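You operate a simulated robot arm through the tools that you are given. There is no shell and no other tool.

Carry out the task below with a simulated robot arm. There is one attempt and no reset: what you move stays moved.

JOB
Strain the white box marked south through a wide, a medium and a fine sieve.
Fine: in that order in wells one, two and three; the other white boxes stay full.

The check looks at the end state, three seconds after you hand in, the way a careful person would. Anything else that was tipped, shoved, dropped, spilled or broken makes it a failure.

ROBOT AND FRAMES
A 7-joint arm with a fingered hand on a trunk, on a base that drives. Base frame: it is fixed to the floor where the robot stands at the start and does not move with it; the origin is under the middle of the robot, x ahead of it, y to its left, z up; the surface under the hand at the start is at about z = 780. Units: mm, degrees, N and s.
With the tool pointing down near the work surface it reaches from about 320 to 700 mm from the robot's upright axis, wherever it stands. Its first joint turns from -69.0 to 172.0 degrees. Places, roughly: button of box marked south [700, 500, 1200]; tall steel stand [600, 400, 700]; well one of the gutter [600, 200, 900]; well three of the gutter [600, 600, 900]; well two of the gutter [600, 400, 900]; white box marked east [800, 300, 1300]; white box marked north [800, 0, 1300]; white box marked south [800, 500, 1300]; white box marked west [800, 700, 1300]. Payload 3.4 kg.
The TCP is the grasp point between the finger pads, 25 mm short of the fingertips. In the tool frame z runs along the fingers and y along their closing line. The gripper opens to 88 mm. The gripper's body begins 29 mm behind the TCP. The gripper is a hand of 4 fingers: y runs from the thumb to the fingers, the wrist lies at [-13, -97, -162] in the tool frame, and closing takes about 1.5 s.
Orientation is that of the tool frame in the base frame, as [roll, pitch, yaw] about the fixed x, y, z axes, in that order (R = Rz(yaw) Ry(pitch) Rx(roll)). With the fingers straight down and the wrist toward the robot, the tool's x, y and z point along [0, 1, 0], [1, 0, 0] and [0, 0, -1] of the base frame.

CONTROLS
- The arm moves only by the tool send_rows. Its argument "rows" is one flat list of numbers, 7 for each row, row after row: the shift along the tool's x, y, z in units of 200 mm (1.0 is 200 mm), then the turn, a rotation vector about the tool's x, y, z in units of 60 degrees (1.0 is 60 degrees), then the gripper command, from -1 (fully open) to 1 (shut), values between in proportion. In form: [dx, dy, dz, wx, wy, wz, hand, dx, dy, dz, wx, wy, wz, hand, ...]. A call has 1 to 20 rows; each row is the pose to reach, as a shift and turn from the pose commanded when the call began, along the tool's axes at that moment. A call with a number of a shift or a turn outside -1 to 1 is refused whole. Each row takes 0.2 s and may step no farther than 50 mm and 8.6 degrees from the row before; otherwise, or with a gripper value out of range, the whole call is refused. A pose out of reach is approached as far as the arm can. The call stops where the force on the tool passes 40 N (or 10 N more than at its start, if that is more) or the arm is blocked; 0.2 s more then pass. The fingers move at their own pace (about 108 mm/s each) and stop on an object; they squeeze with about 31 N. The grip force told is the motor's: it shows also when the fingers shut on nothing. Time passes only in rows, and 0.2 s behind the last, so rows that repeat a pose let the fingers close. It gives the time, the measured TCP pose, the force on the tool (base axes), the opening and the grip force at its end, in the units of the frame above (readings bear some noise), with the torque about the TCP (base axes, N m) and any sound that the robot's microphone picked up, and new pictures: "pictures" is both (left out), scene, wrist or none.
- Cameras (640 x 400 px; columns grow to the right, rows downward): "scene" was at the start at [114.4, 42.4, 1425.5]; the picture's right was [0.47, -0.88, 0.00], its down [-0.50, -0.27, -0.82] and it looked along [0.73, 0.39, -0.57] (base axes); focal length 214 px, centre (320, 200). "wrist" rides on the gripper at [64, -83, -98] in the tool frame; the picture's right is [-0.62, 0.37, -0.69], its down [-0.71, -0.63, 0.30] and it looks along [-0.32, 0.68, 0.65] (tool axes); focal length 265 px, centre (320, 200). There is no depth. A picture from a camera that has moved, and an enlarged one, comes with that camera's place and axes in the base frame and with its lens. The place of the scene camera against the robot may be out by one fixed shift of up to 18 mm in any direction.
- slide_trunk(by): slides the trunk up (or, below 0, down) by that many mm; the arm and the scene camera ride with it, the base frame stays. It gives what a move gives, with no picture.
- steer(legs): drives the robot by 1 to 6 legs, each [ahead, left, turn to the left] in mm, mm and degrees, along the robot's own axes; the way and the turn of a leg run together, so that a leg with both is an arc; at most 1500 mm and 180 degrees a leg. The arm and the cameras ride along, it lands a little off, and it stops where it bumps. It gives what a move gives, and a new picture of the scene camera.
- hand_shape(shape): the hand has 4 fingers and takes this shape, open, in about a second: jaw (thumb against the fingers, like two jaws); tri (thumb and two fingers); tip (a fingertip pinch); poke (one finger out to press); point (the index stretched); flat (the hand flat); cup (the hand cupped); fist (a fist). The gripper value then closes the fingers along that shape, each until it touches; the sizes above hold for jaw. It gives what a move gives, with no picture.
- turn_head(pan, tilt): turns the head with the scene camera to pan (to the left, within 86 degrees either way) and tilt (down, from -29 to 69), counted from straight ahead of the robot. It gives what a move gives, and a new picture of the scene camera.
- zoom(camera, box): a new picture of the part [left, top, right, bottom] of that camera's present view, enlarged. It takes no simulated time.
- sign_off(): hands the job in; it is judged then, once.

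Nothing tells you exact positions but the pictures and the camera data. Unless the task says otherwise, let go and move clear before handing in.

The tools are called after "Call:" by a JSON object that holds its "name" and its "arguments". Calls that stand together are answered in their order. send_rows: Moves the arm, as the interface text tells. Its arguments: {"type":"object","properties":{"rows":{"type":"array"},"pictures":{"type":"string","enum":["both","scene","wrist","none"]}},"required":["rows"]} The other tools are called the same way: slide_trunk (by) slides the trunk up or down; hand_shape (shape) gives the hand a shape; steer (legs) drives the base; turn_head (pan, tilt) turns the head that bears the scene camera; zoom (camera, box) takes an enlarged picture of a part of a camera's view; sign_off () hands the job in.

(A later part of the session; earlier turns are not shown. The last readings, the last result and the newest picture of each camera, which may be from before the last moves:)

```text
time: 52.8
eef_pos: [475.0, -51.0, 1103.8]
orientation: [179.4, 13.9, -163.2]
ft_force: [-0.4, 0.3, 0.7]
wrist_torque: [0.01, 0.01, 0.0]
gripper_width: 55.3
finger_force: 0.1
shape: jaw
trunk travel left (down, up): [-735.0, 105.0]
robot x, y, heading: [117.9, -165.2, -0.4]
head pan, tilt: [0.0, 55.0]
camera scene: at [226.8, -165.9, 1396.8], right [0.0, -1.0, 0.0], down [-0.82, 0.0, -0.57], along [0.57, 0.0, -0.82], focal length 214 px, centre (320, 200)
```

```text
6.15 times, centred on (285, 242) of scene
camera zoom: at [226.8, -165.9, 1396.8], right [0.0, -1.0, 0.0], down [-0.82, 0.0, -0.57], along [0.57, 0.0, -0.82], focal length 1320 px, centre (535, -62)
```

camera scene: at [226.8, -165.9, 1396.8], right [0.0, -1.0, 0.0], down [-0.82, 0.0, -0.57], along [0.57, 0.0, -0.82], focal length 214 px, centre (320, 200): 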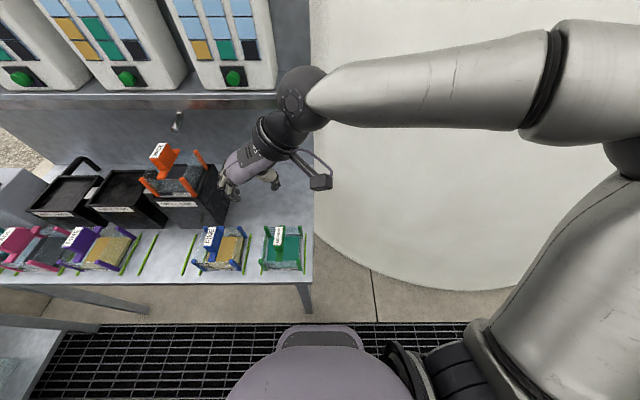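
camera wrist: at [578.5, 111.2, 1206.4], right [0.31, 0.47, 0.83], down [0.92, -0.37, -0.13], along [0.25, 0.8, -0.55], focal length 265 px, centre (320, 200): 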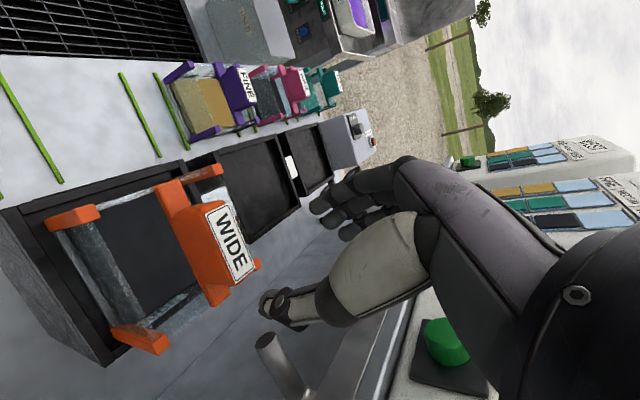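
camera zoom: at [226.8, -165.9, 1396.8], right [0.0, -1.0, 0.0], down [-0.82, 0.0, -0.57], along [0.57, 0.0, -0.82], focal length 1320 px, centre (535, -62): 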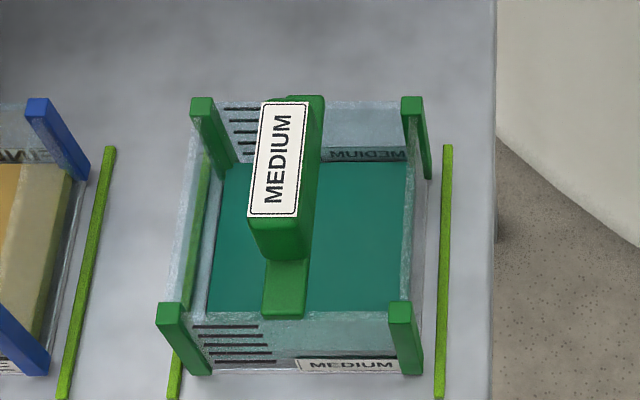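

Wrist and scene agree: the green handle centre is about (478, −61.5, 900). I'll approach to just above it with the hand already yawed 17°, which matched how the block sat between the fingers last time.

Call:
{"name": "send_rows", "arguments": {"rows": [0.042, -0.0617, 0.168, 0, 0, 0, -0.27, 0.084, -0.0617, 0.337, 0, 0, 0, -0.27, 0.126, -0.0617, 0.505, 0, 0, 0, -0.27, 0.1675, -0.0617, 0.674, 0, 0, 0, -0.27, 0.1675, -0.0617, 0.674, 0, 0, 0, -0.27], "pictures": "wrist"}}

Call:
{"name": "zoom", "arguments": {"camera": "wrist", "box": [100, 120, 400, 340]}}

Call:
{"name": "zoom", "arguments": {"camera": "scene", "box": [240, 180, 340, 280]}}

```text
time: 54.0
eef_pos: [479.3, -63.2, 964.7]
orientation: [179.5, 14.0, -163.2]
ft_force: [-1.0, 0.8, 0.9]
wrist_torque: [0.01, 0.0, 0.01]
gripper_width: 55.7
finger_force: 0.2
shape: jaw
trunk travel left (down, up): [-735.0, 105.0]
robot x, y, heading: [117.6, -165.7, -0.2]
head pan, tilt: [0.0, 55.0]
camera wrist: at [420.6, -167.5, 1044.1], right [0.31, 0.47, 0.83], down [0.92, -0.38, -0.13], along [0.25, 0.8, -0.55], focal length 265 px, centre (320, 200)
```

wrist: 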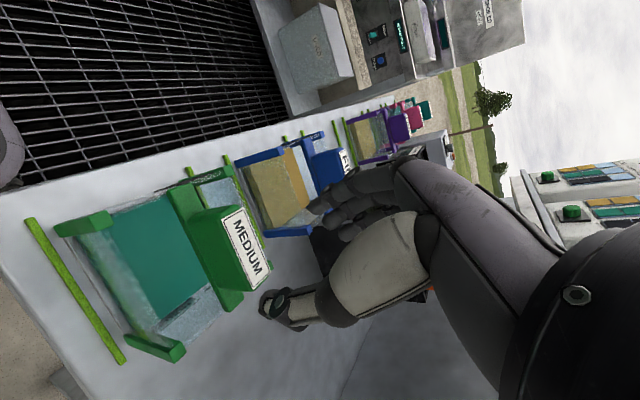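

```text
1.82 times, centred on (250, 230) of wrist
camera zoom: at [420.6, -167.5, 1044.1], right [0.31, 0.47, 0.83], down [0.92, -0.38, -0.13], along [0.25, 0.8, -0.55], focal length 483 px, centre (447, 146)
```

zoom: 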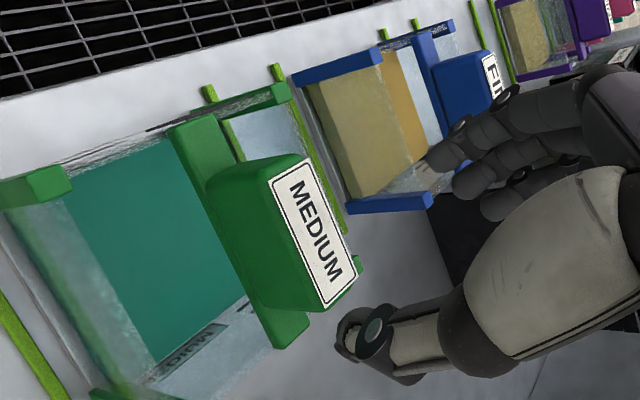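

```text
4.00 times, centred on (290, 230) of scene
camera zoom: at [226.3, -165.5, 1396.8], right [0.0, -1.0, 0.0], down [-0.82, 0.0, -0.57], along [0.57, 0.0, -0.82], focal length 858 px, centre (440, 80)
```

zoom: 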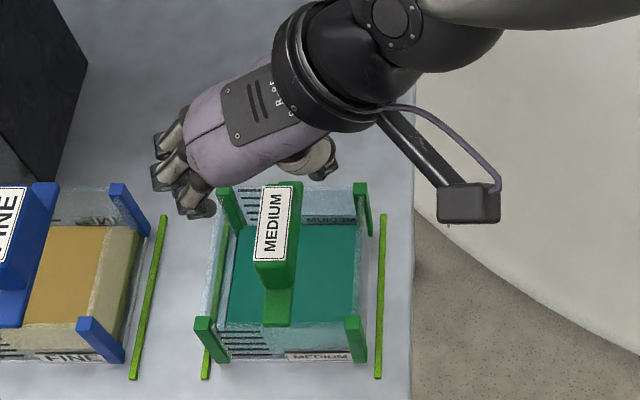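

Refined handle centre (478.5, −60.5). I'll descend to straddle it.

Call:
{"name": "send_rows", "arguments": {"rows": [0.026, 0.0097, 0.104, 0, 0, 0, -0.27, 0.052, 0.0097, 0.208, 0, 0, 0, -0.27, 0.077, 0.0097, 0.312, 0, 0, 0, -0.27, 0.103, 0.0097, 0.416, 0, 0, 0, -0.27, 0.103, 0.0097, 0.416, 0, 0, 0, -0.27], "pictures": "wrist"}}

Call:
{"name": "zoom", "arguments": {"camera": "wrist", "box": [180, 120, 420, 340]}}

Call:
{"name": "zoom", "arguments": {"camera": "scene", "box": [250, 190, 330, 270]}}

```text
time: 55.2
eef_pos: [479.0, -60.0, 879.9]
orientation: [179.5, 13.9, -163.3]
ft_force: [0.7, -0.2, -0.3]
wrist_torque: [-0.02, -0.01, -0.04]
gripper_width: 55.6
finger_force: 0.1
shape: jaw
trunk travel left (down, up): [-735.0, 105.0]
robot x, y, heading: [119.0, -164.8, -0.5]
head pan, tilt: [0.0, 55.0]
camera wrist: at [421.1, -164.9, 958.8], right [0.31, 0.47, 0.83], down [0.92, -0.38, -0.13], along [0.25, 0.8, -0.55], focal length 265 px, centre (320, 200)
```

wrist: 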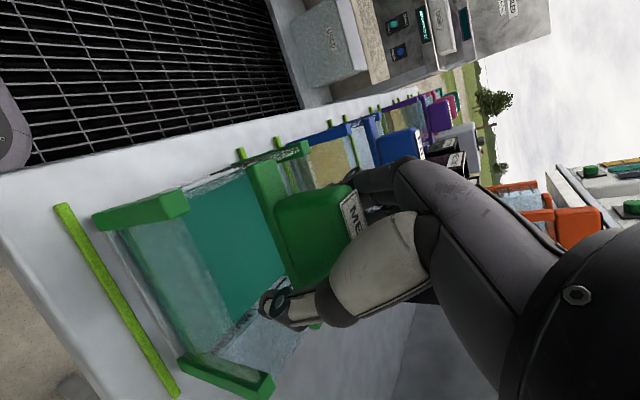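

```text
1.82 times, centred on (300, 230) of wrist
camera zoom: at [421.1, -164.9, 958.8], right [0.31, 0.47, 0.83], down [0.92, -0.38, -0.13], along [0.25, 0.8, -0.55], focal length 483 px, centre (356, 146)
```

zoom: 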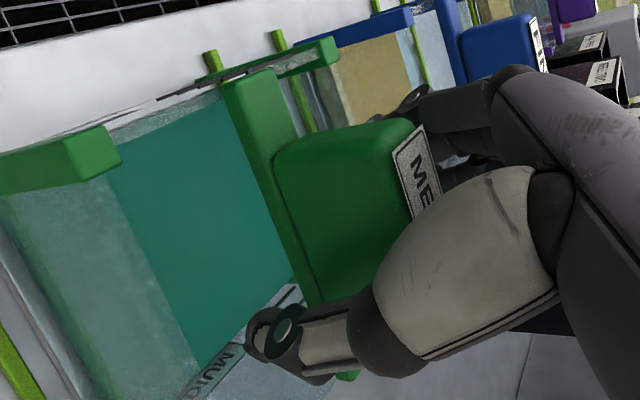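

```text
5.00 times, centred on (290, 230) of scene
camera zoom: at [226.5, -165.5, 1396.8], right [0.0, -1.0, 0.0], down [-0.82, 0.0, -0.57], along [0.57, 0.0, -0.82], focal length 1072 px, centre (470, 50)
```

zoom: 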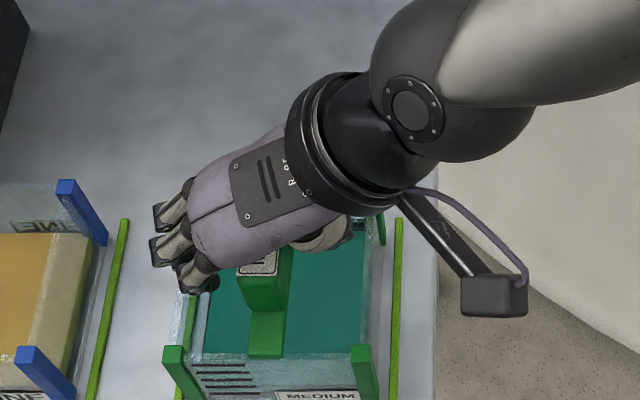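

Positioned around the block with no contact. Closing the hand now.

Call:
{"name": "send_rows", "arguments": {"rows": [0, 0, 0, 0, 0, 0, 0.2, 0, 0, 0, 0, 0, 0, 0.5, 0, 0, 0, 0, 0, 0, 1, 0, 0, 0, 0, 0, 0, 1, 0, 0, 0, 0, 0, 0, 1, 0, 0, 0, 0, 0, 0, 1, 0, 0, 0, 0, 0, 0, 1, 0, 0, 0, 0, 0, 0, 1], "pictures": "wrist"}}

Call:
{"name": "zoom", "arguments": {"camera": "scene", "box": [240, 190, 340, 280]}}

```text
time: 57.0
eef_pos: [479.0, -59.1, 879.0]
orientation: [179.5, 13.9, -163.2]
ft_force: [-0.5, 1.4, -0.3]
wrist_torque: [0.04, -0.01, 0.0]
gripper_width: 17.8
finger_force: 30.6
shape: jaw
trunk travel left (down, up): [-735.0, 105.0]
robot x, y, heading: [119.6, -166.2, -0.6]
head pan, tilt: [0.0, 55.0]
camera wrist: at [421.3, -164.8, 959.0], right [0.31, 0.47, 0.83], down [0.92, -0.38, -0.13], along [0.25, 0.8, -0.55], focal length 265 px, centre (320, 200)
```

wrist: 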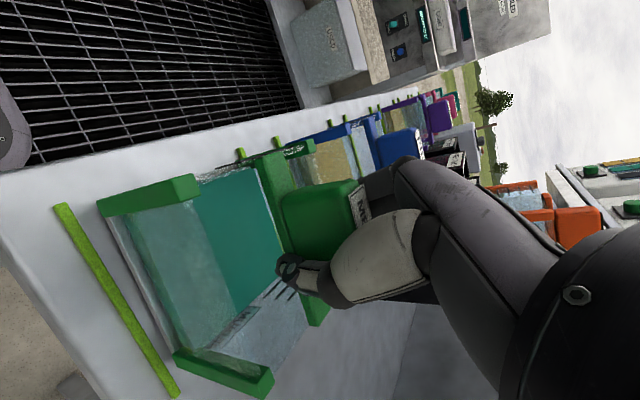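

```text
4.44 times, centred on (290, 235) of scene
camera zoom: at [226.9, -165.3, 1396.8], right [0.0, -1.0, 0.0], down [-0.82, 0.0, -0.57], along [0.57, 0.0, -0.82], focal length 953 px, centre (453, 44)
```

zoom: 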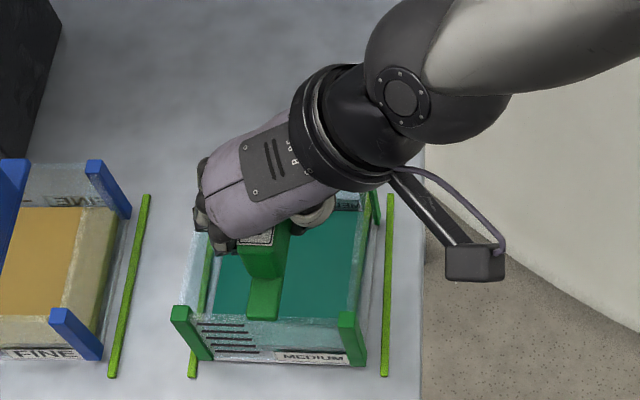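

Gripped with only a small yaw (about −2°). I'll lift to 1080 and check that it hangs level.

Call:
{"name": "send_rows", "arguments": {"rows": [-0.012, 0.0005, -0.049, 0, 0, 0, 1, -0.036, 0.0015, -0.146, 0, 0, 0, 1, -0.073, 0.003, -0.29, 0, 0, 0, 1, -0.11, 0.0045, -0.44, 0, 0, 0, 1, -0.146, 0.006, -0.585, 0, 0, 0, 1, -0.194, 0.008, -0.776, 0, 0, 0, 1, -0.242, 0.01, -0.97, 0, 0, 0, 1, -0.242, 0.01, -0.97, 0, 0, 0, 1], "pictures": "both"}}

Call:
{"name": "zoom", "arguments": {"camera": "scene", "box": [220, 130, 340, 240]}}

```text
time: 58.8
eef_pos: [479.5, -57.6, 1081.7]
orientation: [179.5, 13.9, -163.1]
ft_force: [0.4, 1.8, -1.0]
wrist_torque: [0.01, -0.01, 0.0]
gripper_width: 17.7
finger_force: 30.7
shape: jaw
trunk travel left (down, up): [-735.0, 105.0]
robot x, y, heading: [116.3, -163.4, -0.2]
head pan, tilt: [0.0, 55.0]
camera scene: at [227.5, -165.2, 1396.7], right [0.0, -1.0, 0.0], down [-0.82, 0.0, -0.57], along [0.57, 0.0, -0.82], focal length 214 px, centre (320, 200)
camera wrist: at [422.9, -162.4, 1161.8], right [0.31, 0.47, 0.82], down [0.92, -0.38, -0.13], along [0.25, 0.8, -0.55], focal length 265 px, centre (320, 200)
```

scene: 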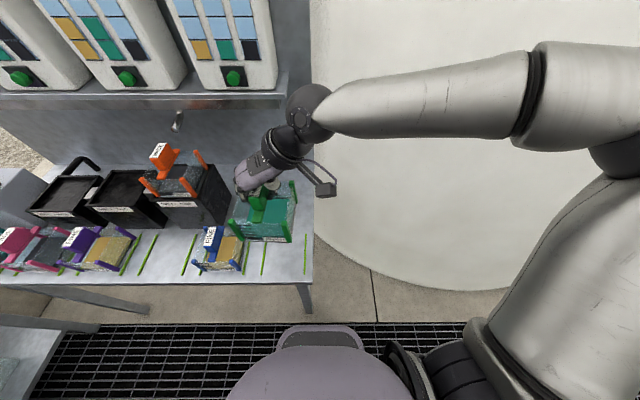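
wrist: 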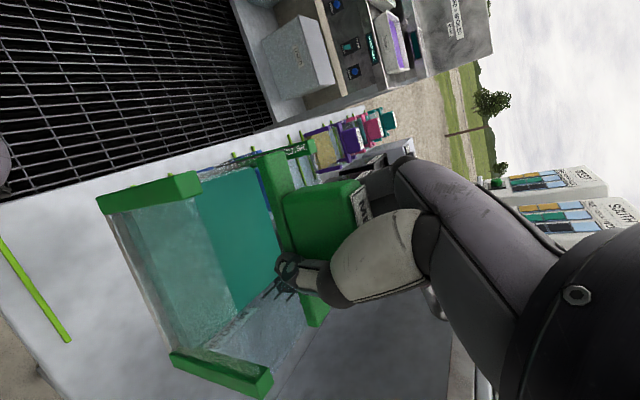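

```text
3.64 times, centred on (280, 185) of scene
camera zoom: at [227.5, -165.2, 1396.7], right [0.0, -1.0, 0.0], down [-0.82, 0.0, -0.57], along [0.57, 0.0, -0.82], focal length 780 px, centre (466, 254)
```

zoom: 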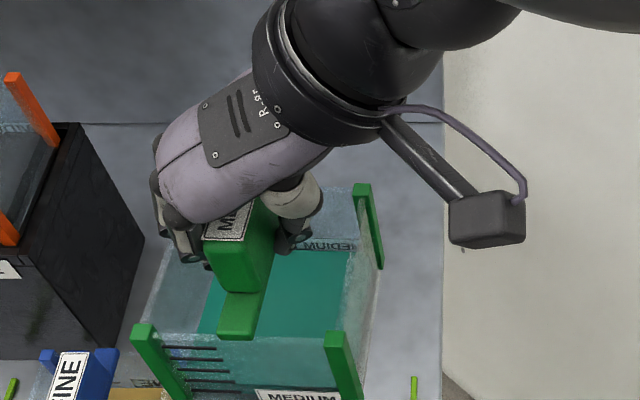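

It hangs level with a yaw of about −3°. I'll turn +3°, pull back 50 mm for clearance, then drive left so well two is at the same relative spot as well one was.

Call:
{"name": "send_rows", "arguments": {"rows": [0.077, 0.024, -0.019, -0.004, 0, -0.016, 1, 0.155, 0.049, -0.038, -0.008, 0, -0.032, 1, 0.232, 0.073, -0.057, -0.012, 0.0005, -0.0485, 1, 0.232, 0.073, -0.057, -0.012, 0.0005, -0.0485, 1], "pictures": "none"}}

Call:
{"name": "steer", "arguments": {"legs": [[0, 521, 0]]}}

Call:
{"name": "zoom", "arguments": {"camera": "scene", "box": [220, 130, 360, 240]}}

```text
time: 59.8
eef_pos: [428.8, -59.3, 1080.3]
orientation: [179.5, 13.9, -160.3]
ft_force: [-0.4, 0.8, -1.7]
wrist_torque: [-0.02, 0.03, 0.03]
gripper_width: 17.4
finger_force: 31.0
shape: jaw
trunk travel left (down, up): [-735.0, 105.0]
robot x, y, heading: [118.9, -164.0, -0.4]
head pan, tilt: [0.0, 55.0]
```

```text
time: 62.8
eef_pos: [428.1, 464.2, 1081.7]
orientation: [179.5, 13.9, -159.8]
ft_force: [0.6, 0.1, -1.9]
wrist_torque: [0.01, 0.0, 0.0]
gripper_width: 17.7
finger_force: 30.9
shape: jaw
trunk travel left (down, up): [-735.0, 105.0]
robot x, y, heading: [118.0, 354.5, -0.0]
head pan, tilt: [0.0, 55.0]
camera scene: at [227.2, 356.3, 1396.7], right [0.0, -1.0, 0.0], down [-0.82, 0.0, -0.57], along [0.57, 0.0, -0.82], focal length 214 px, centre (320, 200)
```

scene: 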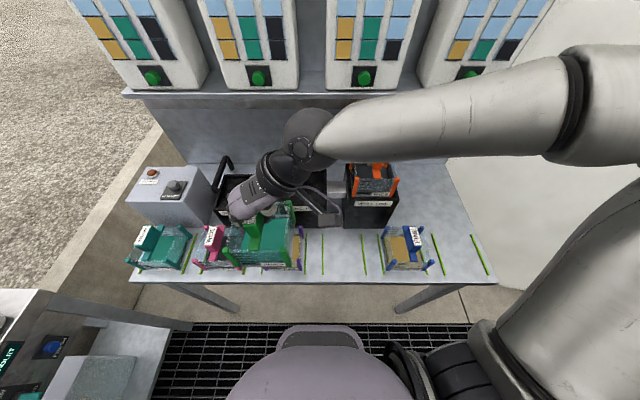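

```text
3.64 times, centred on (290, 185) of scene
camera zoom: at [227.2, 356.3, 1396.7], right [0.0, -1.0, 0.0], down [-0.82, 0.0, -0.57], along [0.57, 0.0, -0.82], focal length 780 px, centre (429, 254)
```

zoom: 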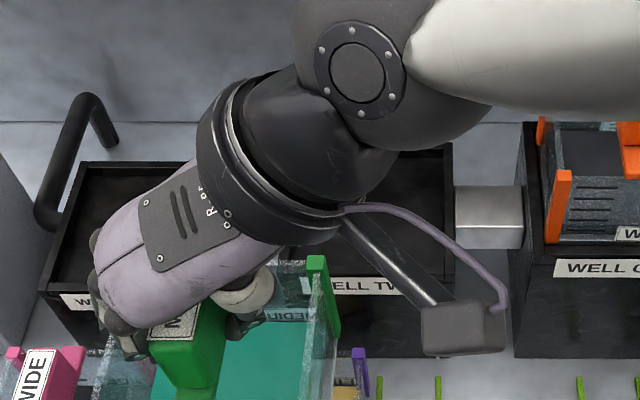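

Now in front of well two (centre about (629, 401), rim about z=915). I'll carry the sieve over it at this height.

Call:
{"name": "send_rows", "arguments": {"rows": [-0.136, -0.107, 0.033, 0, 0, 0, 1, -0.272, -0.214, 0.066, 0, 0, 0, 1, -0.408, -0.321, 0.098, 0, 0, 0, 1, -0.544, -0.428, 0.131, 0, 0, 0, 1, -0.68, -0.535, 0.164, 0, 0, 0, 1, -0.816, -0.6415, 0.1965, 0, 0, 0, 1, -0.816, -0.6415, 0.1965, 0, 0, 0, 1], "pictures": "both"}}

Call:
{"name": "zoom", "arguments": {"camera": "scene", "box": [255, 130, 345, 220]}}

Call:
{"name": "zoom", "arguments": {"camera": "wrist", "box": [0, 150, 330, 400]}}

```text
time: 64.4
eef_pos: [629.5, 401.1, 1081.0]
orientation: [179.5, 14.0, -159.9]
ft_force: [0.2, 0.2, -1.3]
wrist_torque: [-0.07, -0.04, 0.01]
gripper_width: 17.6
finger_force: 30.9
shape: jaw
trunk travel left (down, up): [-735.0, 105.0]
robot x, y, heading: [119.0, 356.6, 0.2]
head pan, tilt: [0.0, 55.0]
camera scene: at [226.5, 355.8, 1396.8], right [0.0, -1.0, 0.0], down [-0.82, 0.0, -0.57], along [0.57, 0.0, -0.82], focal length 214 px, centre (320, 200)
camera wrist: at [577.8, 293.2, 1160.6], right [0.28, 0.49, 0.82], down [0.94, -0.32, -0.13], along [0.2, 0.81, -0.55], focal length 265 px, centre (320, 200)
```

scene: 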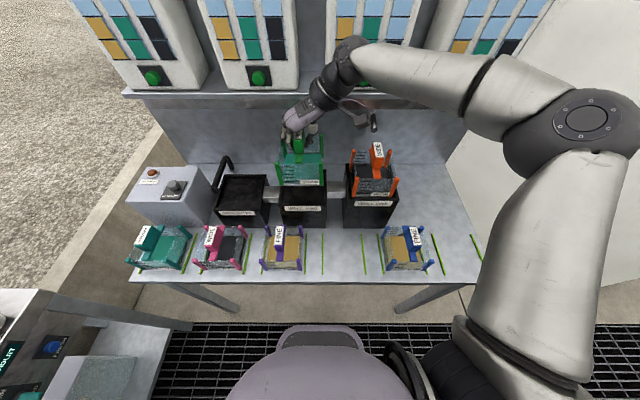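
wrist: 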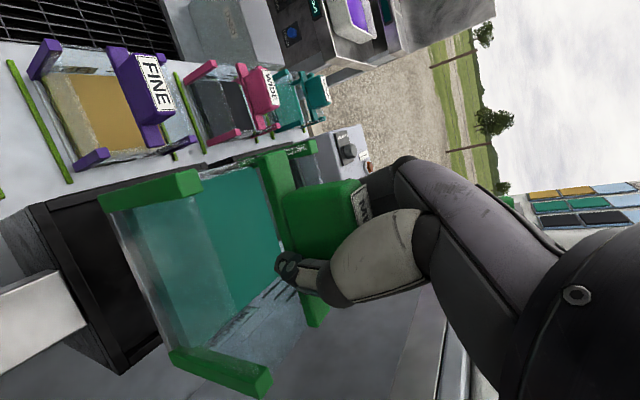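

```text
4.44 times, centred on (300, 175) of scene
camera zoom: at [226.5, 355.8, 1396.8], right [0.0, -1.0, 0.0], down [-0.82, 0.0, -0.57], along [0.57, 0.0, -0.82], focal length 953 px, centre (409, 311)
```

zoom: 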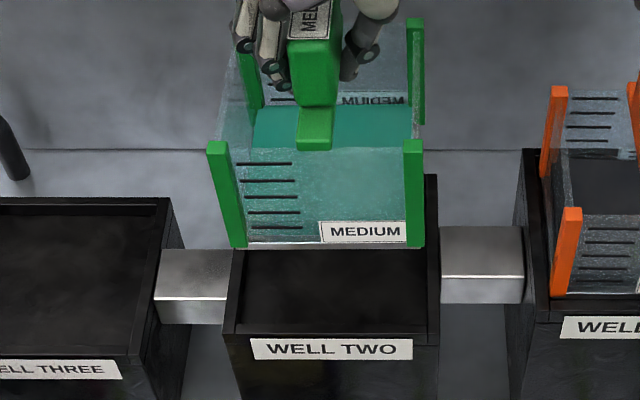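

```text
1.60 times, centred on (165, 275) of wrist
camera zoom: at [577.8, 293.2, 1160.6], right [0.28, 0.49, 0.82], down [0.94, -0.32, -0.13], along [0.2, 0.81, -0.55], focal length 425 px, centre (568, 80)
```

zoom: 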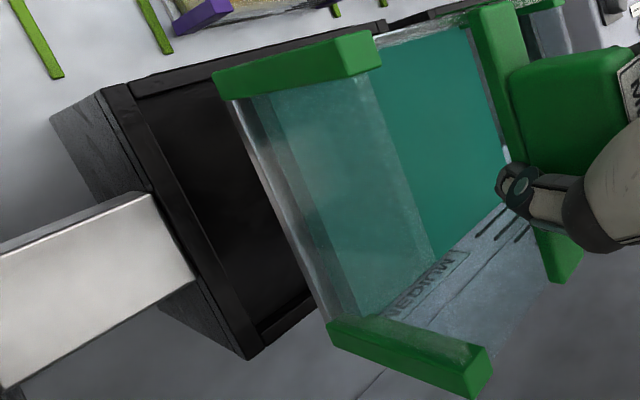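

The sieve needs about (+4, +2.3) mm to centre over well two. I'll correct, then lower to just above the rim.

Call:
{"name": "send_rows", "arguments": {"rows": [-0.022, 0.004, 0.0055, -0.0024, 0, -0.0097, 1, 0.003, 0.003, 0.108, -0.0024, 0, -0.0097, 1, 0.028, 0.002, 0.21, -0.0024, 0, -0.0097, 1, 0.0535, 0.001, 0.3115, -0.0024, 0, -0.0097, 1, 0.0535, 0.001, 0.3115, -0.0024, 0, -0.0097, 1], "pictures": "both"}}

Call:
{"name": "zoom", "arguments": {"camera": "scene", "box": [270, 150, 340, 215]}}

Call:
{"name": "zoom", "arguments": {"camera": "wrist", "box": [0, 150, 330, 400]}}

```text
time: 65.6
eef_pos: [634.9, 405.0, 1016.4]
orientation: [179.5, 14.0, -159.2]
ft_force: [-0.2, 0.2, -1.5]
wrist_torque: [0.04, -0.01, 0.0]
gripper_width: 17.7
finger_force: 30.6
shape: jaw
trunk travel left (down, up): [-735.0, 105.0]
robot x, y, heading: [117.0, 355.8, 0.2]
head pan, tilt: [0.0, 55.0]
camera scene: at [227.1, 355.9, 1396.8], right [0.0, -1.0, 0.0], down [-0.82, 0.0, -0.57], along [0.57, 0.0, -0.82], focal length 214 px, centre (320, 200)
camera wrist: at [584.8, 295.7, 1096.3], right [0.28, 0.49, 0.82], down [0.94, -0.31, -0.13], along [0.2, 0.81, -0.55], focal length 265 px, centre (320, 200)
```

scene: 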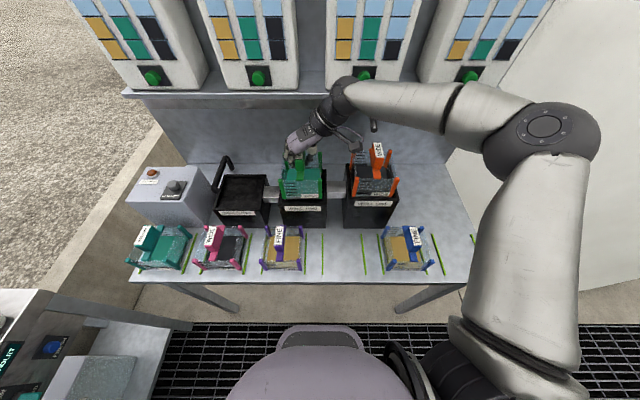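
wrist: 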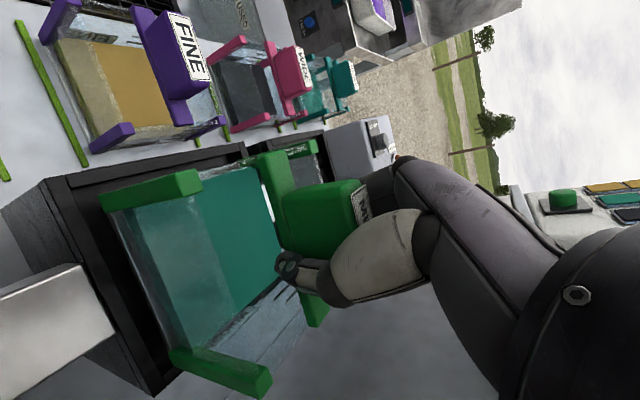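

```text
6.15 times, centred on (305, 182) of scene
camera zoom: at [227.1, 355.9, 1396.8], right [0.0, -1.0, 0.0], down [-0.82, 0.0, -0.57], along [0.57, 0.0, -0.82], focal length 1320 px, centre (412, 308)
```

zoom: 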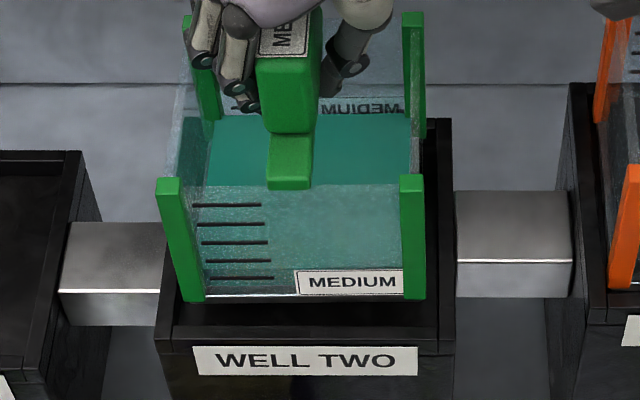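

```text
1.60 times, centred on (165, 275) of wrist
camera zoom: at [584.8, 295.7, 1096.3], right [0.28, 0.49, 0.82], down [0.94, -0.31, -0.13], along [0.2, 0.81, -0.55], focal length 425 px, centre (568, 80)
```

zoom: 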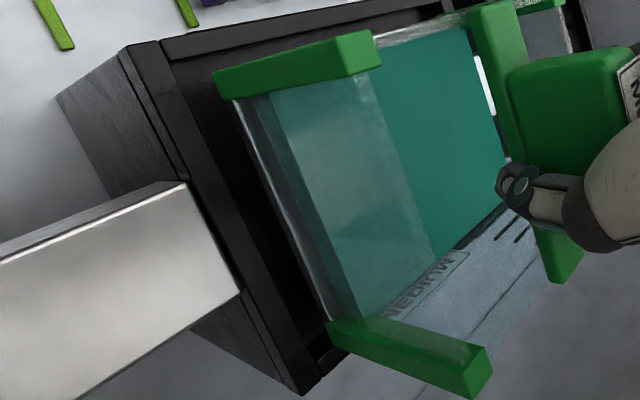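

Now about (−2, −1.4) mm off. I'll correct and lower into the rim, then creep until contact.

Call:
{"name": "send_rows", "arguments": {"rows": [0.0115, -0.003, -0.003, 0, 0, 0, 1, 0.0115, -0.003, -0.003, 0, 0, 0, 1, 0.016, -0.003, 0.017, 0, 0, 0, 1, 0.021, -0.0035, 0.036, 0, 0, 0, 1, 0.026, -0.0035, 0.0553, 0, 0, 0, 1, 0.026, -0.0035, 0.0553, 0, 0, 0, 1], "pictures": "wrist"}}

Call:
{"name": "zoom", "arguments": {"camera": "scene", "box": [270, 150, 340, 215]}}

Call:
{"name": "zoom", "arguments": {"camera": "wrist", "box": [20, 150, 220, 400]}}

```text
time: 67.0
eef_pos: [632.3, 404.1, 1005.8]
orientation: [179.4, 13.9, -159.3]
ft_force: [-0.5, 0.1, -1.2]
wrist_torque: [0.01, -0.03, 0.01]
gripper_width: 17.5
finger_force: 30.5
shape: jaw
trunk travel left (down, up): [-735.0, 105.0]
robot x, y, heading: [122.2, 357.1, 0.2]
head pan, tilt: [0.0, 55.0]
camera wrist: at [581.9, 294.8, 1085.1], right [0.28, 0.49, 0.82], down [0.94, -0.31, -0.13], along [0.2, 0.81, -0.55], focal length 265 px, centre (320, 200)
```

wrist: 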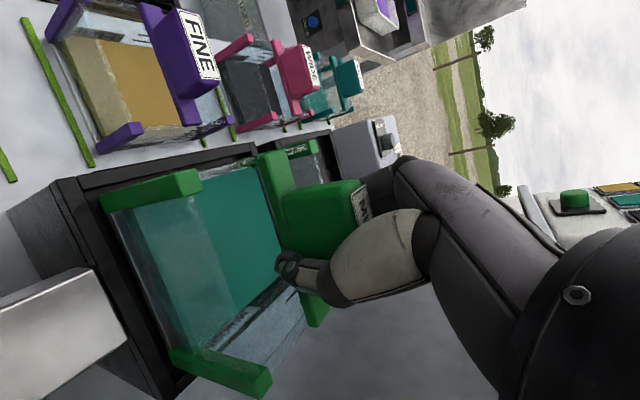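

```text
6.15 times, centred on (305, 182) of scene
camera zoom: at [227.3, 355.9, 1396.7], right [0.0, -1.0, 0.0], down [-0.82, 0.0, -0.57], along [0.57, 0.0, -0.82], focal length 1320 px, centre (412, 308)
```

zoom: 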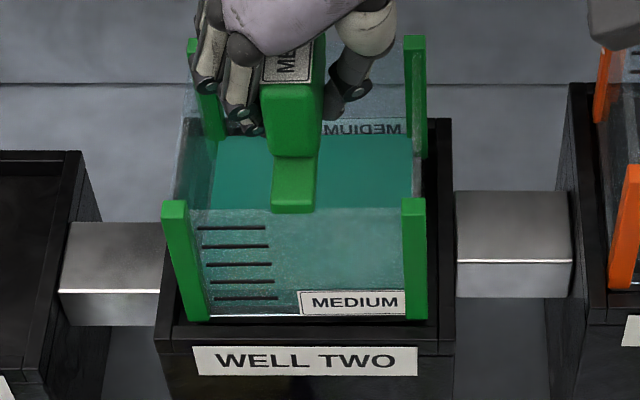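

```text
1.60 times, centred on (120, 275) of wrist
camera zoom: at [581.9, 294.8, 1085.1], right [0.28, 0.49, 0.82], down [0.94, -0.31, -0.13], along [0.2, 0.81, -0.55], focal length 425 px, centre (640, 80)
```

zoom: 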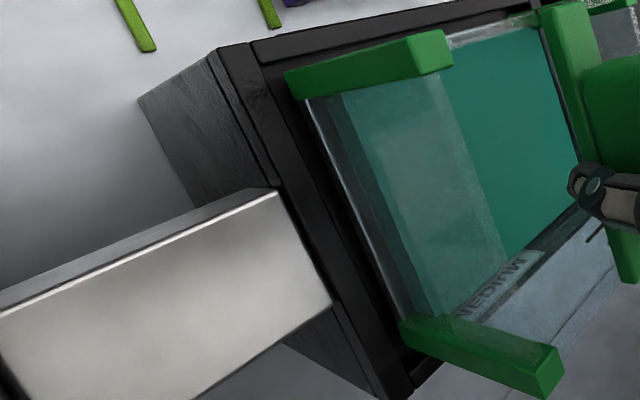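

Gaps look even on both sides. I'll creep down to seat it.

Call:
{"name": "send_rows", "arguments": {"rows": [0.0022, 0, 0.009, 0, 0, 0, 1, 0.0044, 0, 0.018, 0, 0, 0, 1, 0.0066, 0, 0.027, 0, 0, 0, 1, 0.0085, 0, 0.034, 0, 0, 0, 1, 0.0085, 0, 0.034, 0, 0, 0, 1], "pictures": "wrist"}}

Call:
{"name": "zoom", "arguments": {"camera": "scene", "box": [270, 150, 340, 215]}}

```text
time: 68.2
eef_pos: [631.8, 403.8, 999.8]
orientation: [179.4, 14.2, -159.3]
ft_force: [2.6, -1.3, 12.6]
wrist_torque: [0.01, -0.1, 0.02]
gripper_width: 18.4
finger_force: 30.8
shape: jaw
trunk travel left (down, up): [-735.0, 105.0]
robot x, y, heading: [119.2, 354.1, 0.4]
head pan, tilt: [0.0, 55.0]
camera wrist: at [580.3, 295.0, 1079.8], right [0.27, 0.49, 0.83], down [0.94, -0.31, -0.13], along [0.2, 0.81, -0.55], focal length 265 px, centre (320, 200)
```

wrist: 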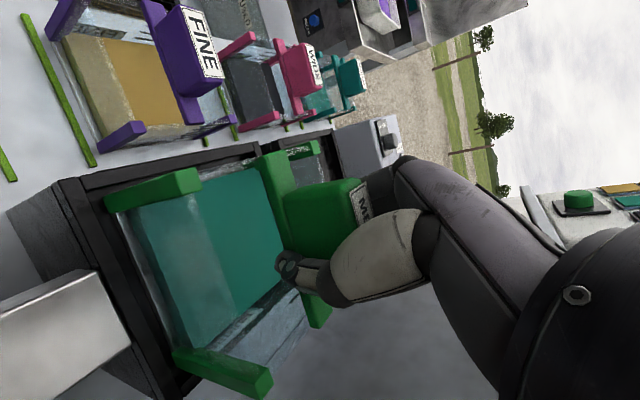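

```text
6.15 times, centred on (305, 182) of scene
camera zoom: at [225.4, 355.2, 1397.1], right [0.0, -1.0, 0.0], down [-0.82, 0.0, -0.57], along [0.57, 0.0, -0.82], focal length 1320 px, centre (412, 308)
```

zoom: 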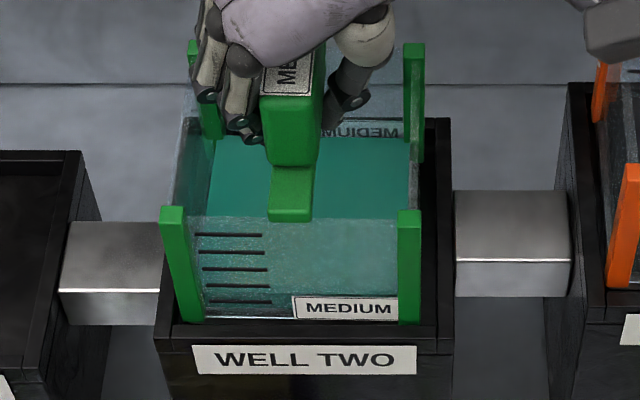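

Seated at the expected height (same rim-to-hand offset as well one). I'll ease up and release.

Call:
{"name": "send_rows", "arguments": {"rows": [-0.0018, 0, -0.0073, 0, 0, 0, 1, -0.003, 0, -0.012, 0, 0, 0, 1, -0.003, 0, -0.012, 0, 0, 0, 0.5, -0.003, 0, -0.012, 0, 0, 0, 0.2, -0.003, 0, -0.012, 0, 0, 0, 0, -0.003, 0, -0.012, 0, 0, 0, -0.27, -0.003, 0, -0.012, 0, 0, 0, -0.27, -0.003, 0, -0.012, 0, 0, 0, -0.27], "pictures": "wrist"}}

Call:
{"name": "zoom", "arguments": {"camera": "scene", "box": [270, 150, 340, 215]}}

```text
time: 70.0
eef_pos: [631.3, 403.9, 1000.2]
orientation: [179.5, 13.9, -159.3]
ft_force: [0.3, -1.1, 0.9]
wrist_torque: [-0.02, 0.04, -0.01]
gripper_width: 55.0
finger_force: 0.0
shape: jaw
trunk travel left (down, up): [-735.0, 105.0]
robot x, y, heading: [116.8, 353.3, 0.3]
head pan, tilt: [0.0, 55.0]
camera wrist: at [581.8, 294.9, 1080.3], right [0.28, 0.49, 0.83], down [0.94, -0.31, -0.13], along [0.2, 0.81, -0.55], focal length 265 px, centre (320, 200)
```

wrist: 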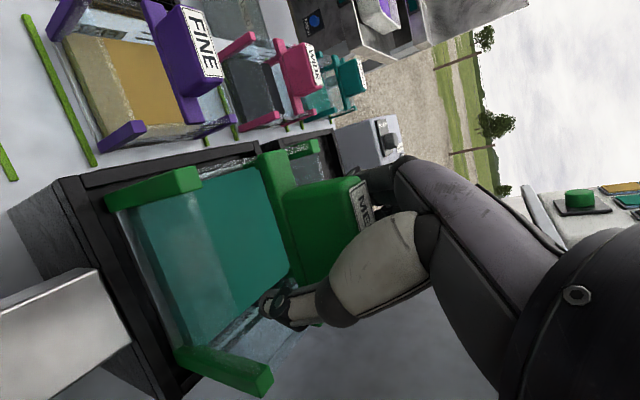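

```text
6.15 times, centred on (305, 182) of scene
camera zoom: at [227.1, 355.8, 1396.8], right [0.0, -1.0, 0.0], down [-0.82, 0.0, -0.57], along [0.57, 0.0, -0.82], focal length 1320 px, centre (412, 308)
```

zoom: 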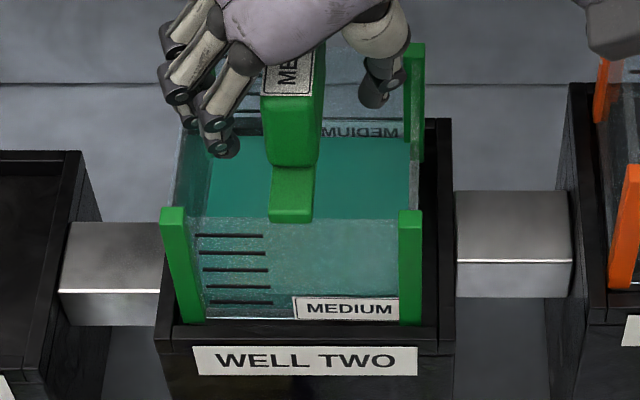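

Released and sitting level inside the rim. Raising the hand, then I'll retract toward the purple FINE sieve.

Call:
{"name": "send_rows", "arguments": {"rows": [-0.024, 0.001, -0.097, 0, 0, 0, -0.27, -0.048, 0.002, -0.194, 0, 0, 0, -0.27, -0.072, 0.0025, -0.291, 0, 0, 0, -0.27, -0.108, 0.004, -0.437, 0, 0, 0, -0.27, -0.144, 0.005, -0.5825, 0, 0, 0, -0.27], "pictures": "both"}}

Call:
{"name": "zoom", "arguments": {"camera": "scene", "box": [200, 140, 420, 280]}}

Call:
{"name": "zoom", "arguments": {"camera": "scene", "box": [255, 220, 315, 275]}}

```text
time: 71.2
eef_pos: [632.0, 403.9, 1121.1]
orientation: [179.5, 14.0, -159.2]
ft_force: [0.1, 0.8, 0.6]
wrist_torque: [0.01, 0.01, 0.0]
gripper_width: 55.5
finger_force: 0.0
shape: jaw
trunk travel left (down, up): [-735.0, 105.0]
robot x, y, heading: [122.5, 356.6, 0.1]
head pan, tilt: [0.0, 55.0]
camera scene: at [226.6, 356.0, 1396.8], right [0.0, -1.0, 0.0], down [-0.82, 0.0, -0.57], along [0.57, 0.0, -0.82], focal length 214 px, centre (320, 200)
camera wrist: at [580.9, 294.7, 1201.0], right [0.28, 0.49, 0.83], down [0.94, -0.31, -0.13], along [0.2, 0.81, -0.55], focal length 265 px, centre (320, 200)
```

scene: 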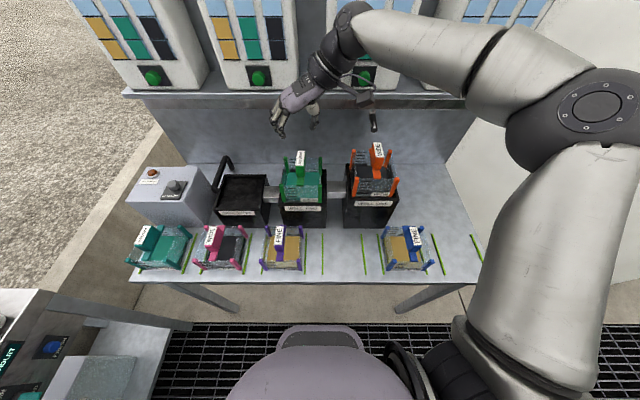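
wrist: 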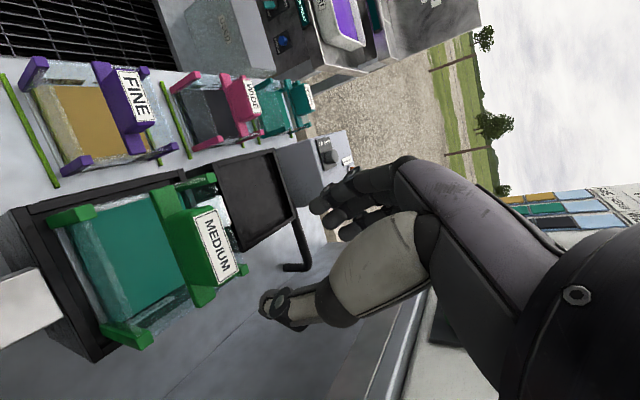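

```text
2.86 times, centred on (310, 210) of scene
camera zoom: at [226.6, 356.0, 1396.8], right [0.0, -1.0, 0.0], down [-0.82, 0.0, -0.57], along [0.57, 0.0, -0.82], focal length 613 px, centre (349, 171)
```

zoom: 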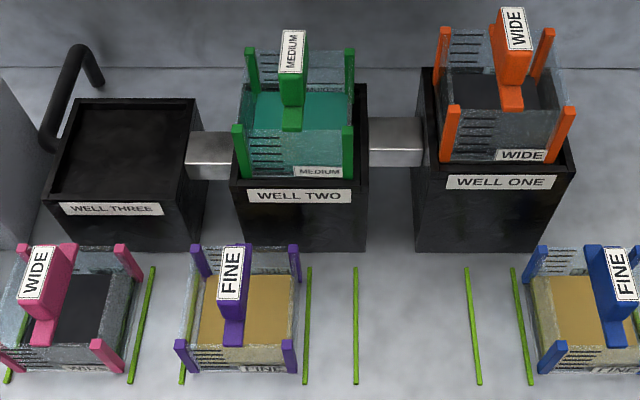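

```text
7.27 times, centred on (285, 248) of scene
camera zoom: at [226.6, 356.0, 1396.8], right [0.0, -1.0, 0.0], down [-0.82, 0.0, -0.57], along [0.57, 0.0, -0.82], focal length 1560 px, centre (574, -146)
```

zoom: 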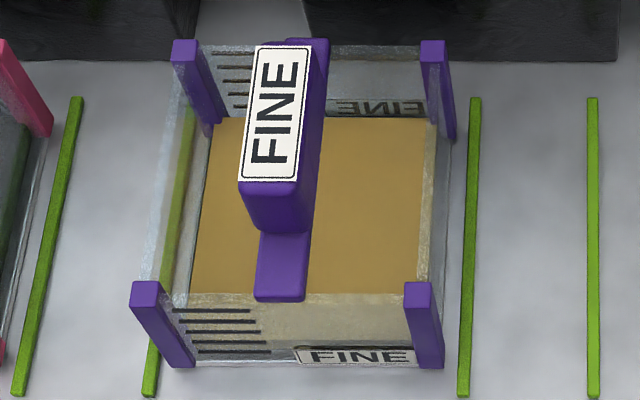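

Wells one and two are filled. The purple FINE handle is at about (478.5, 460.5, 900), reachable from here. Moving over it and down to just above, keeping the hand yaw at −159° since that's where the block naturally lines up.

Call:
{"name": "send_rows", "arguments": {"rows": [0.149, 0.134, -0.036, 0, 0, 0, -0.27, 0.298, 0.268, -0.072, 0, 0, 0, -0.27, 0.447, 0.403, -0.108, 0, 0, 0, -0.27, 0.5965, 0.537, -0.144, 0, 0, 0, -0.27, 0.644, 0.536, 0.045, 0, 0, 0, -0.27, 0.691, 0.534, 0.235, 0, 0, 0, -0.27, 0.738, 0.532, 0.424, 0, 0, 0, -0.27, 0.785, 0.5305, 0.613, 0, 0, 0, -0.27, 0.785, 0.5305, 0.613, 0, 0, 0, -0.27], "pictures": "both"}}

Call:
{"name": "zoom", "arguments": {"camera": "wrist", "box": [100, 120, 400, 340]}}

```text
time: 73.2
eef_pos: [478.3, 458.9, 964.4]
orientation: [179.5, 14.0, -159.3]
ft_force: [-0.2, -0.6, -0.2]
wrist_torque: [-0.02, 0.01, 0.02]
gripper_width: 55.6
finger_force: 0.1
shape: jaw
trunk travel left (down, up): [-735.0, 105.0]
robot x, y, heading: [116.8, 353.9, 0.2]
head pan, tilt: [0.0, 55.0]
camera scene: at [226.4, 355.7, 1396.8], right [0.0, -1.0, 0.0], down [-0.82, 0.0, -0.57], along [0.57, 0.0, -0.82], focal length 214 px, centre (320, 200)
camera wrist: at [427.5, 351.2, 1043.8], right [0.28, 0.49, 0.83], down [0.94, -0.31, -0.13], along [0.2, 0.81, -0.55], focal length 265 px, centre (320, 200)
```

scene: 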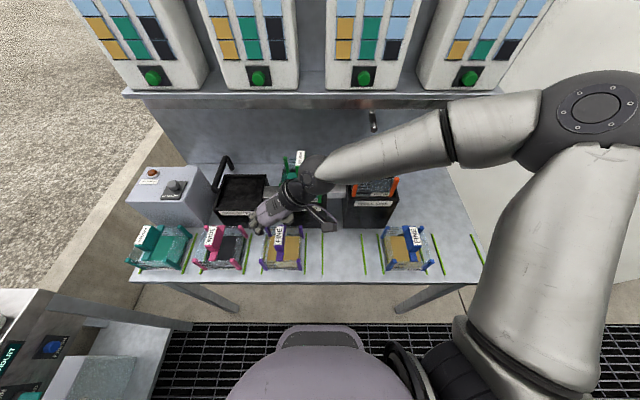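
wrist: 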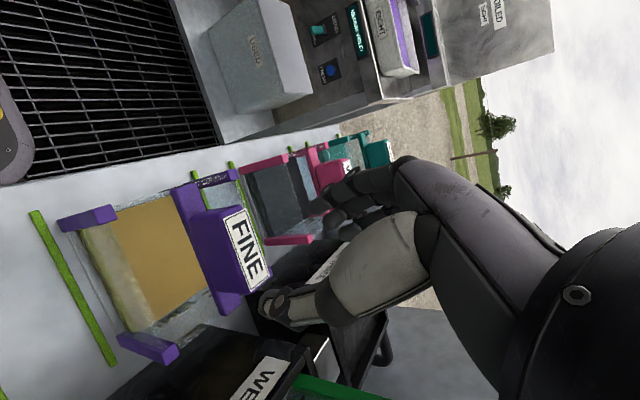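

```text
1.82 times, centred on (250, 230) of wrist
camera zoom: at [427.5, 351.2, 1043.8], right [0.28, 0.49, 0.83], down [0.94, -0.31, -0.13], along [0.2, 0.81, -0.55], focal length 483 px, centre (447, 146)
```

zoom: 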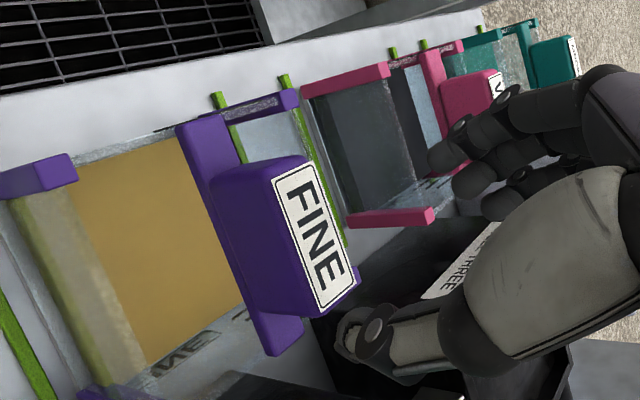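

Handle centre refined to (479.5, 461.8). Descending to straddle it.

Call:
{"name": "send_rows", "arguments": {"rows": [0.023, 0.005, 0.103, 0, 0, 0, -0.27, 0.046, 0.005, 0.206, 0, 0, 0, -0.27, 0.07, 0.005, 0.309, 0, 0, 0, -0.27, 0.093, 0.005, 0.4125, 0, 0, 0, -0.27, 0.093, 0.005, 0.4125, 0, 0, 0, -0.27], "pictures": "none"}}

Call:
{"name": "zoom", "arguments": {"camera": "wrist", "box": [180, 120, 420, 340]}}

Call:
{"name": "zoom", "arguments": {"camera": "scene", "box": [235, 180, 335, 280]}}

```text
time: 74.4
eef_pos: [479.8, 463.8, 880.4]
orientation: [179.5, 14.0, -159.2]
ft_force: [-0.9, 0.5, 0.4]
wrist_torque: [-0.01, 0.01, 0.0]
gripper_width: 55.7
finger_force: 0.1
shape: jaw
trunk travel left (down, up): [-735.0, 105.0]
robot x, y, heading: [119.1, 354.6, 0.3]
head pan, tilt: [0.0, 55.0]
```

```text
1.82 times, centred on (300, 230) of wrist
camera zoom: at [428.8, 354.7, 960.7], right [0.28, 0.49, 0.83], down [0.94, -0.31, -0.13], along [0.2, 0.81, -0.55], focal length 483 px, centre (356, 146)
```

zoom: 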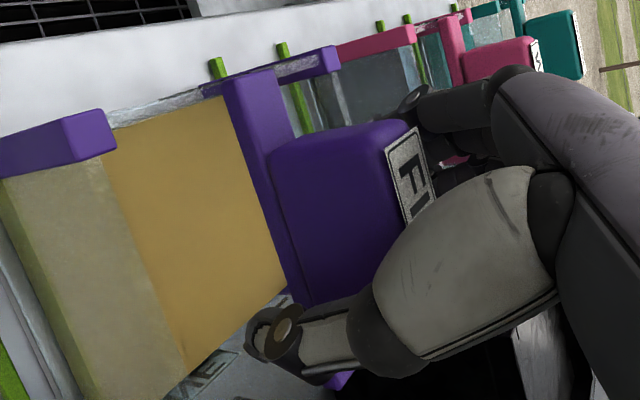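

```text
4.00 times, centred on (285, 230) of scene
camera zoom: at [226.8, 355.8, 1396.8], right [0.0, -1.0, 0.0], down [-0.82, 0.0, -0.57], along [0.57, 0.0, -0.82], focal length 858 px, centre (460, 80)
```

zoom: 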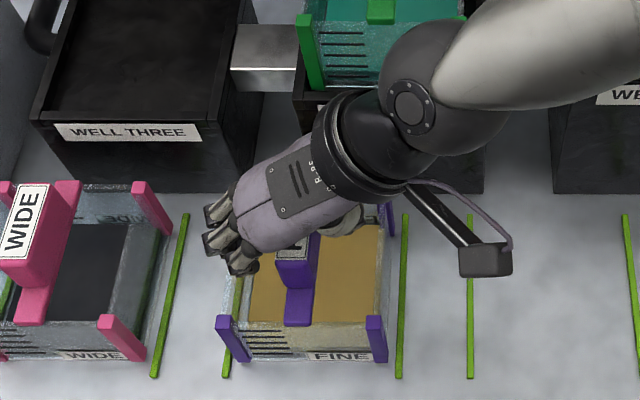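

Clear, no contact. Closing the hand.

Call:
{"name": "send_rows", "arguments": {"rows": [0, 0, 0, 0, 0, 0, 0.2, 0, 0, 0, 0, 0, 0, 0.5, 0, 0, 0, 0, 0, 0, 1, 0, 0, 0, 0, 0, 0, 1, 0, 0, 0, 0, 0, 0, 1, 0, 0, 0, 0, 0, 0, 1, 0, 0, 0, 0, 0, 0, 1, 0, 0, 0, 0, 0, 0, 1], "pictures": "none"}}

Call:
{"name": "send_rows", "arguments": {"rows": [-0.012, 0.0005, -0.049, 0, 0, 0, 1, -0.036, 0.0015, -0.146, 0, 0, 0, 1, -0.073, 0.003, -0.29, 0, 0, 0, 1, -0.11, 0.004, -0.44, 0, 0, 0, 1, -0.146, 0.005, -0.585, 0, 0, 0, 1, -0.194, 0.007, -0.776, 0, 0, 0, 1, -0.242, 0.0085, -0.97, 0, 0, 0, 1, -0.242, 0.0085, -0.97, 0, 0, 0, 1], "pictures": "both"}}

Call:
{"name": "zoom", "arguments": {"camera": "scene", "box": [220, 130, 340, 240]}}

```text
time: 76.2
eef_pos: [478.8, 463.3, 879.8]
orientation: [179.5, 14.1, -159.3]
ft_force: [0.6, 0.0, -0.3]
wrist_torque: [-0.04, -0.04, 0.03]
gripper_width: 17.2
finger_force: 31.0
shape: jaw
trunk travel left (down, up): [-735.0, 105.0]
robot x, y, heading: [119.0, 351.8, 0.3]
head pan, tilt: [0.0, 55.0]
```

```text
time: 78.0
eef_pos: [481.3, 463.9, 1083.6]
orientation: [179.4, 13.8, -159.2]
ft_force: [0.1, -0.4, -1.7]
wrist_torque: [-0.01, 0.01, -0.03]
gripper_width: 17.3
finger_force: 31.0
shape: jaw
trunk travel left (down, up): [-735.0, 105.0]
robot x, y, heading: [118.0, 355.3, 0.3]
head pan, tilt: [0.0, 55.0]
camera scene: at [227.7, 356.0, 1396.7], right [0.0, -1.0, 0.0], down [-0.82, 0.0, -0.57], along [0.57, 0.0, -0.82], focal length 214 px, centre (320, 200)
camera wrist: at [431.6, 355.3, 1162.6], right [0.28, 0.49, 0.82], down [0.94, -0.31, -0.13], along [0.2, 0.81, -0.55], focal length 265 px, centre (320, 200)
```

scene: 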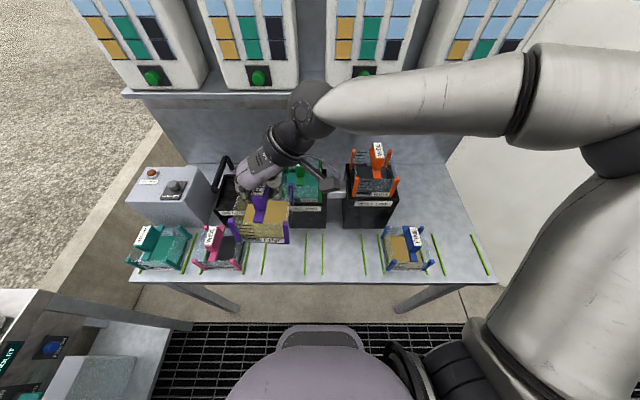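
wrist: 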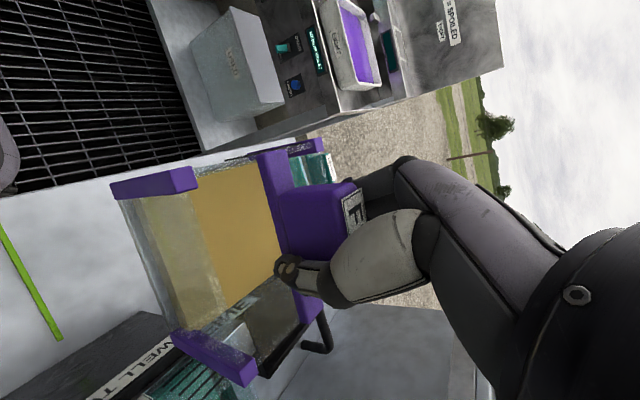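

```text
3.64 times, centred on (280, 185) of scene
camera zoom: at [227.7, 356.0, 1396.7], right [0.0, -1.0, 0.0], down [-0.82, 0.0, -0.57], along [0.57, 0.0, -0.82], focal length 780 px, centre (466, 254)
```

zoom: 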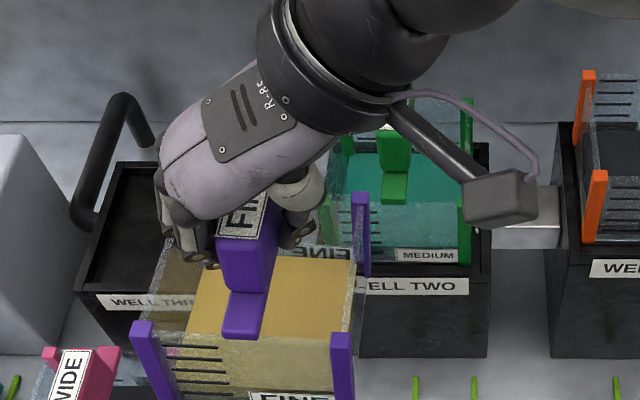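

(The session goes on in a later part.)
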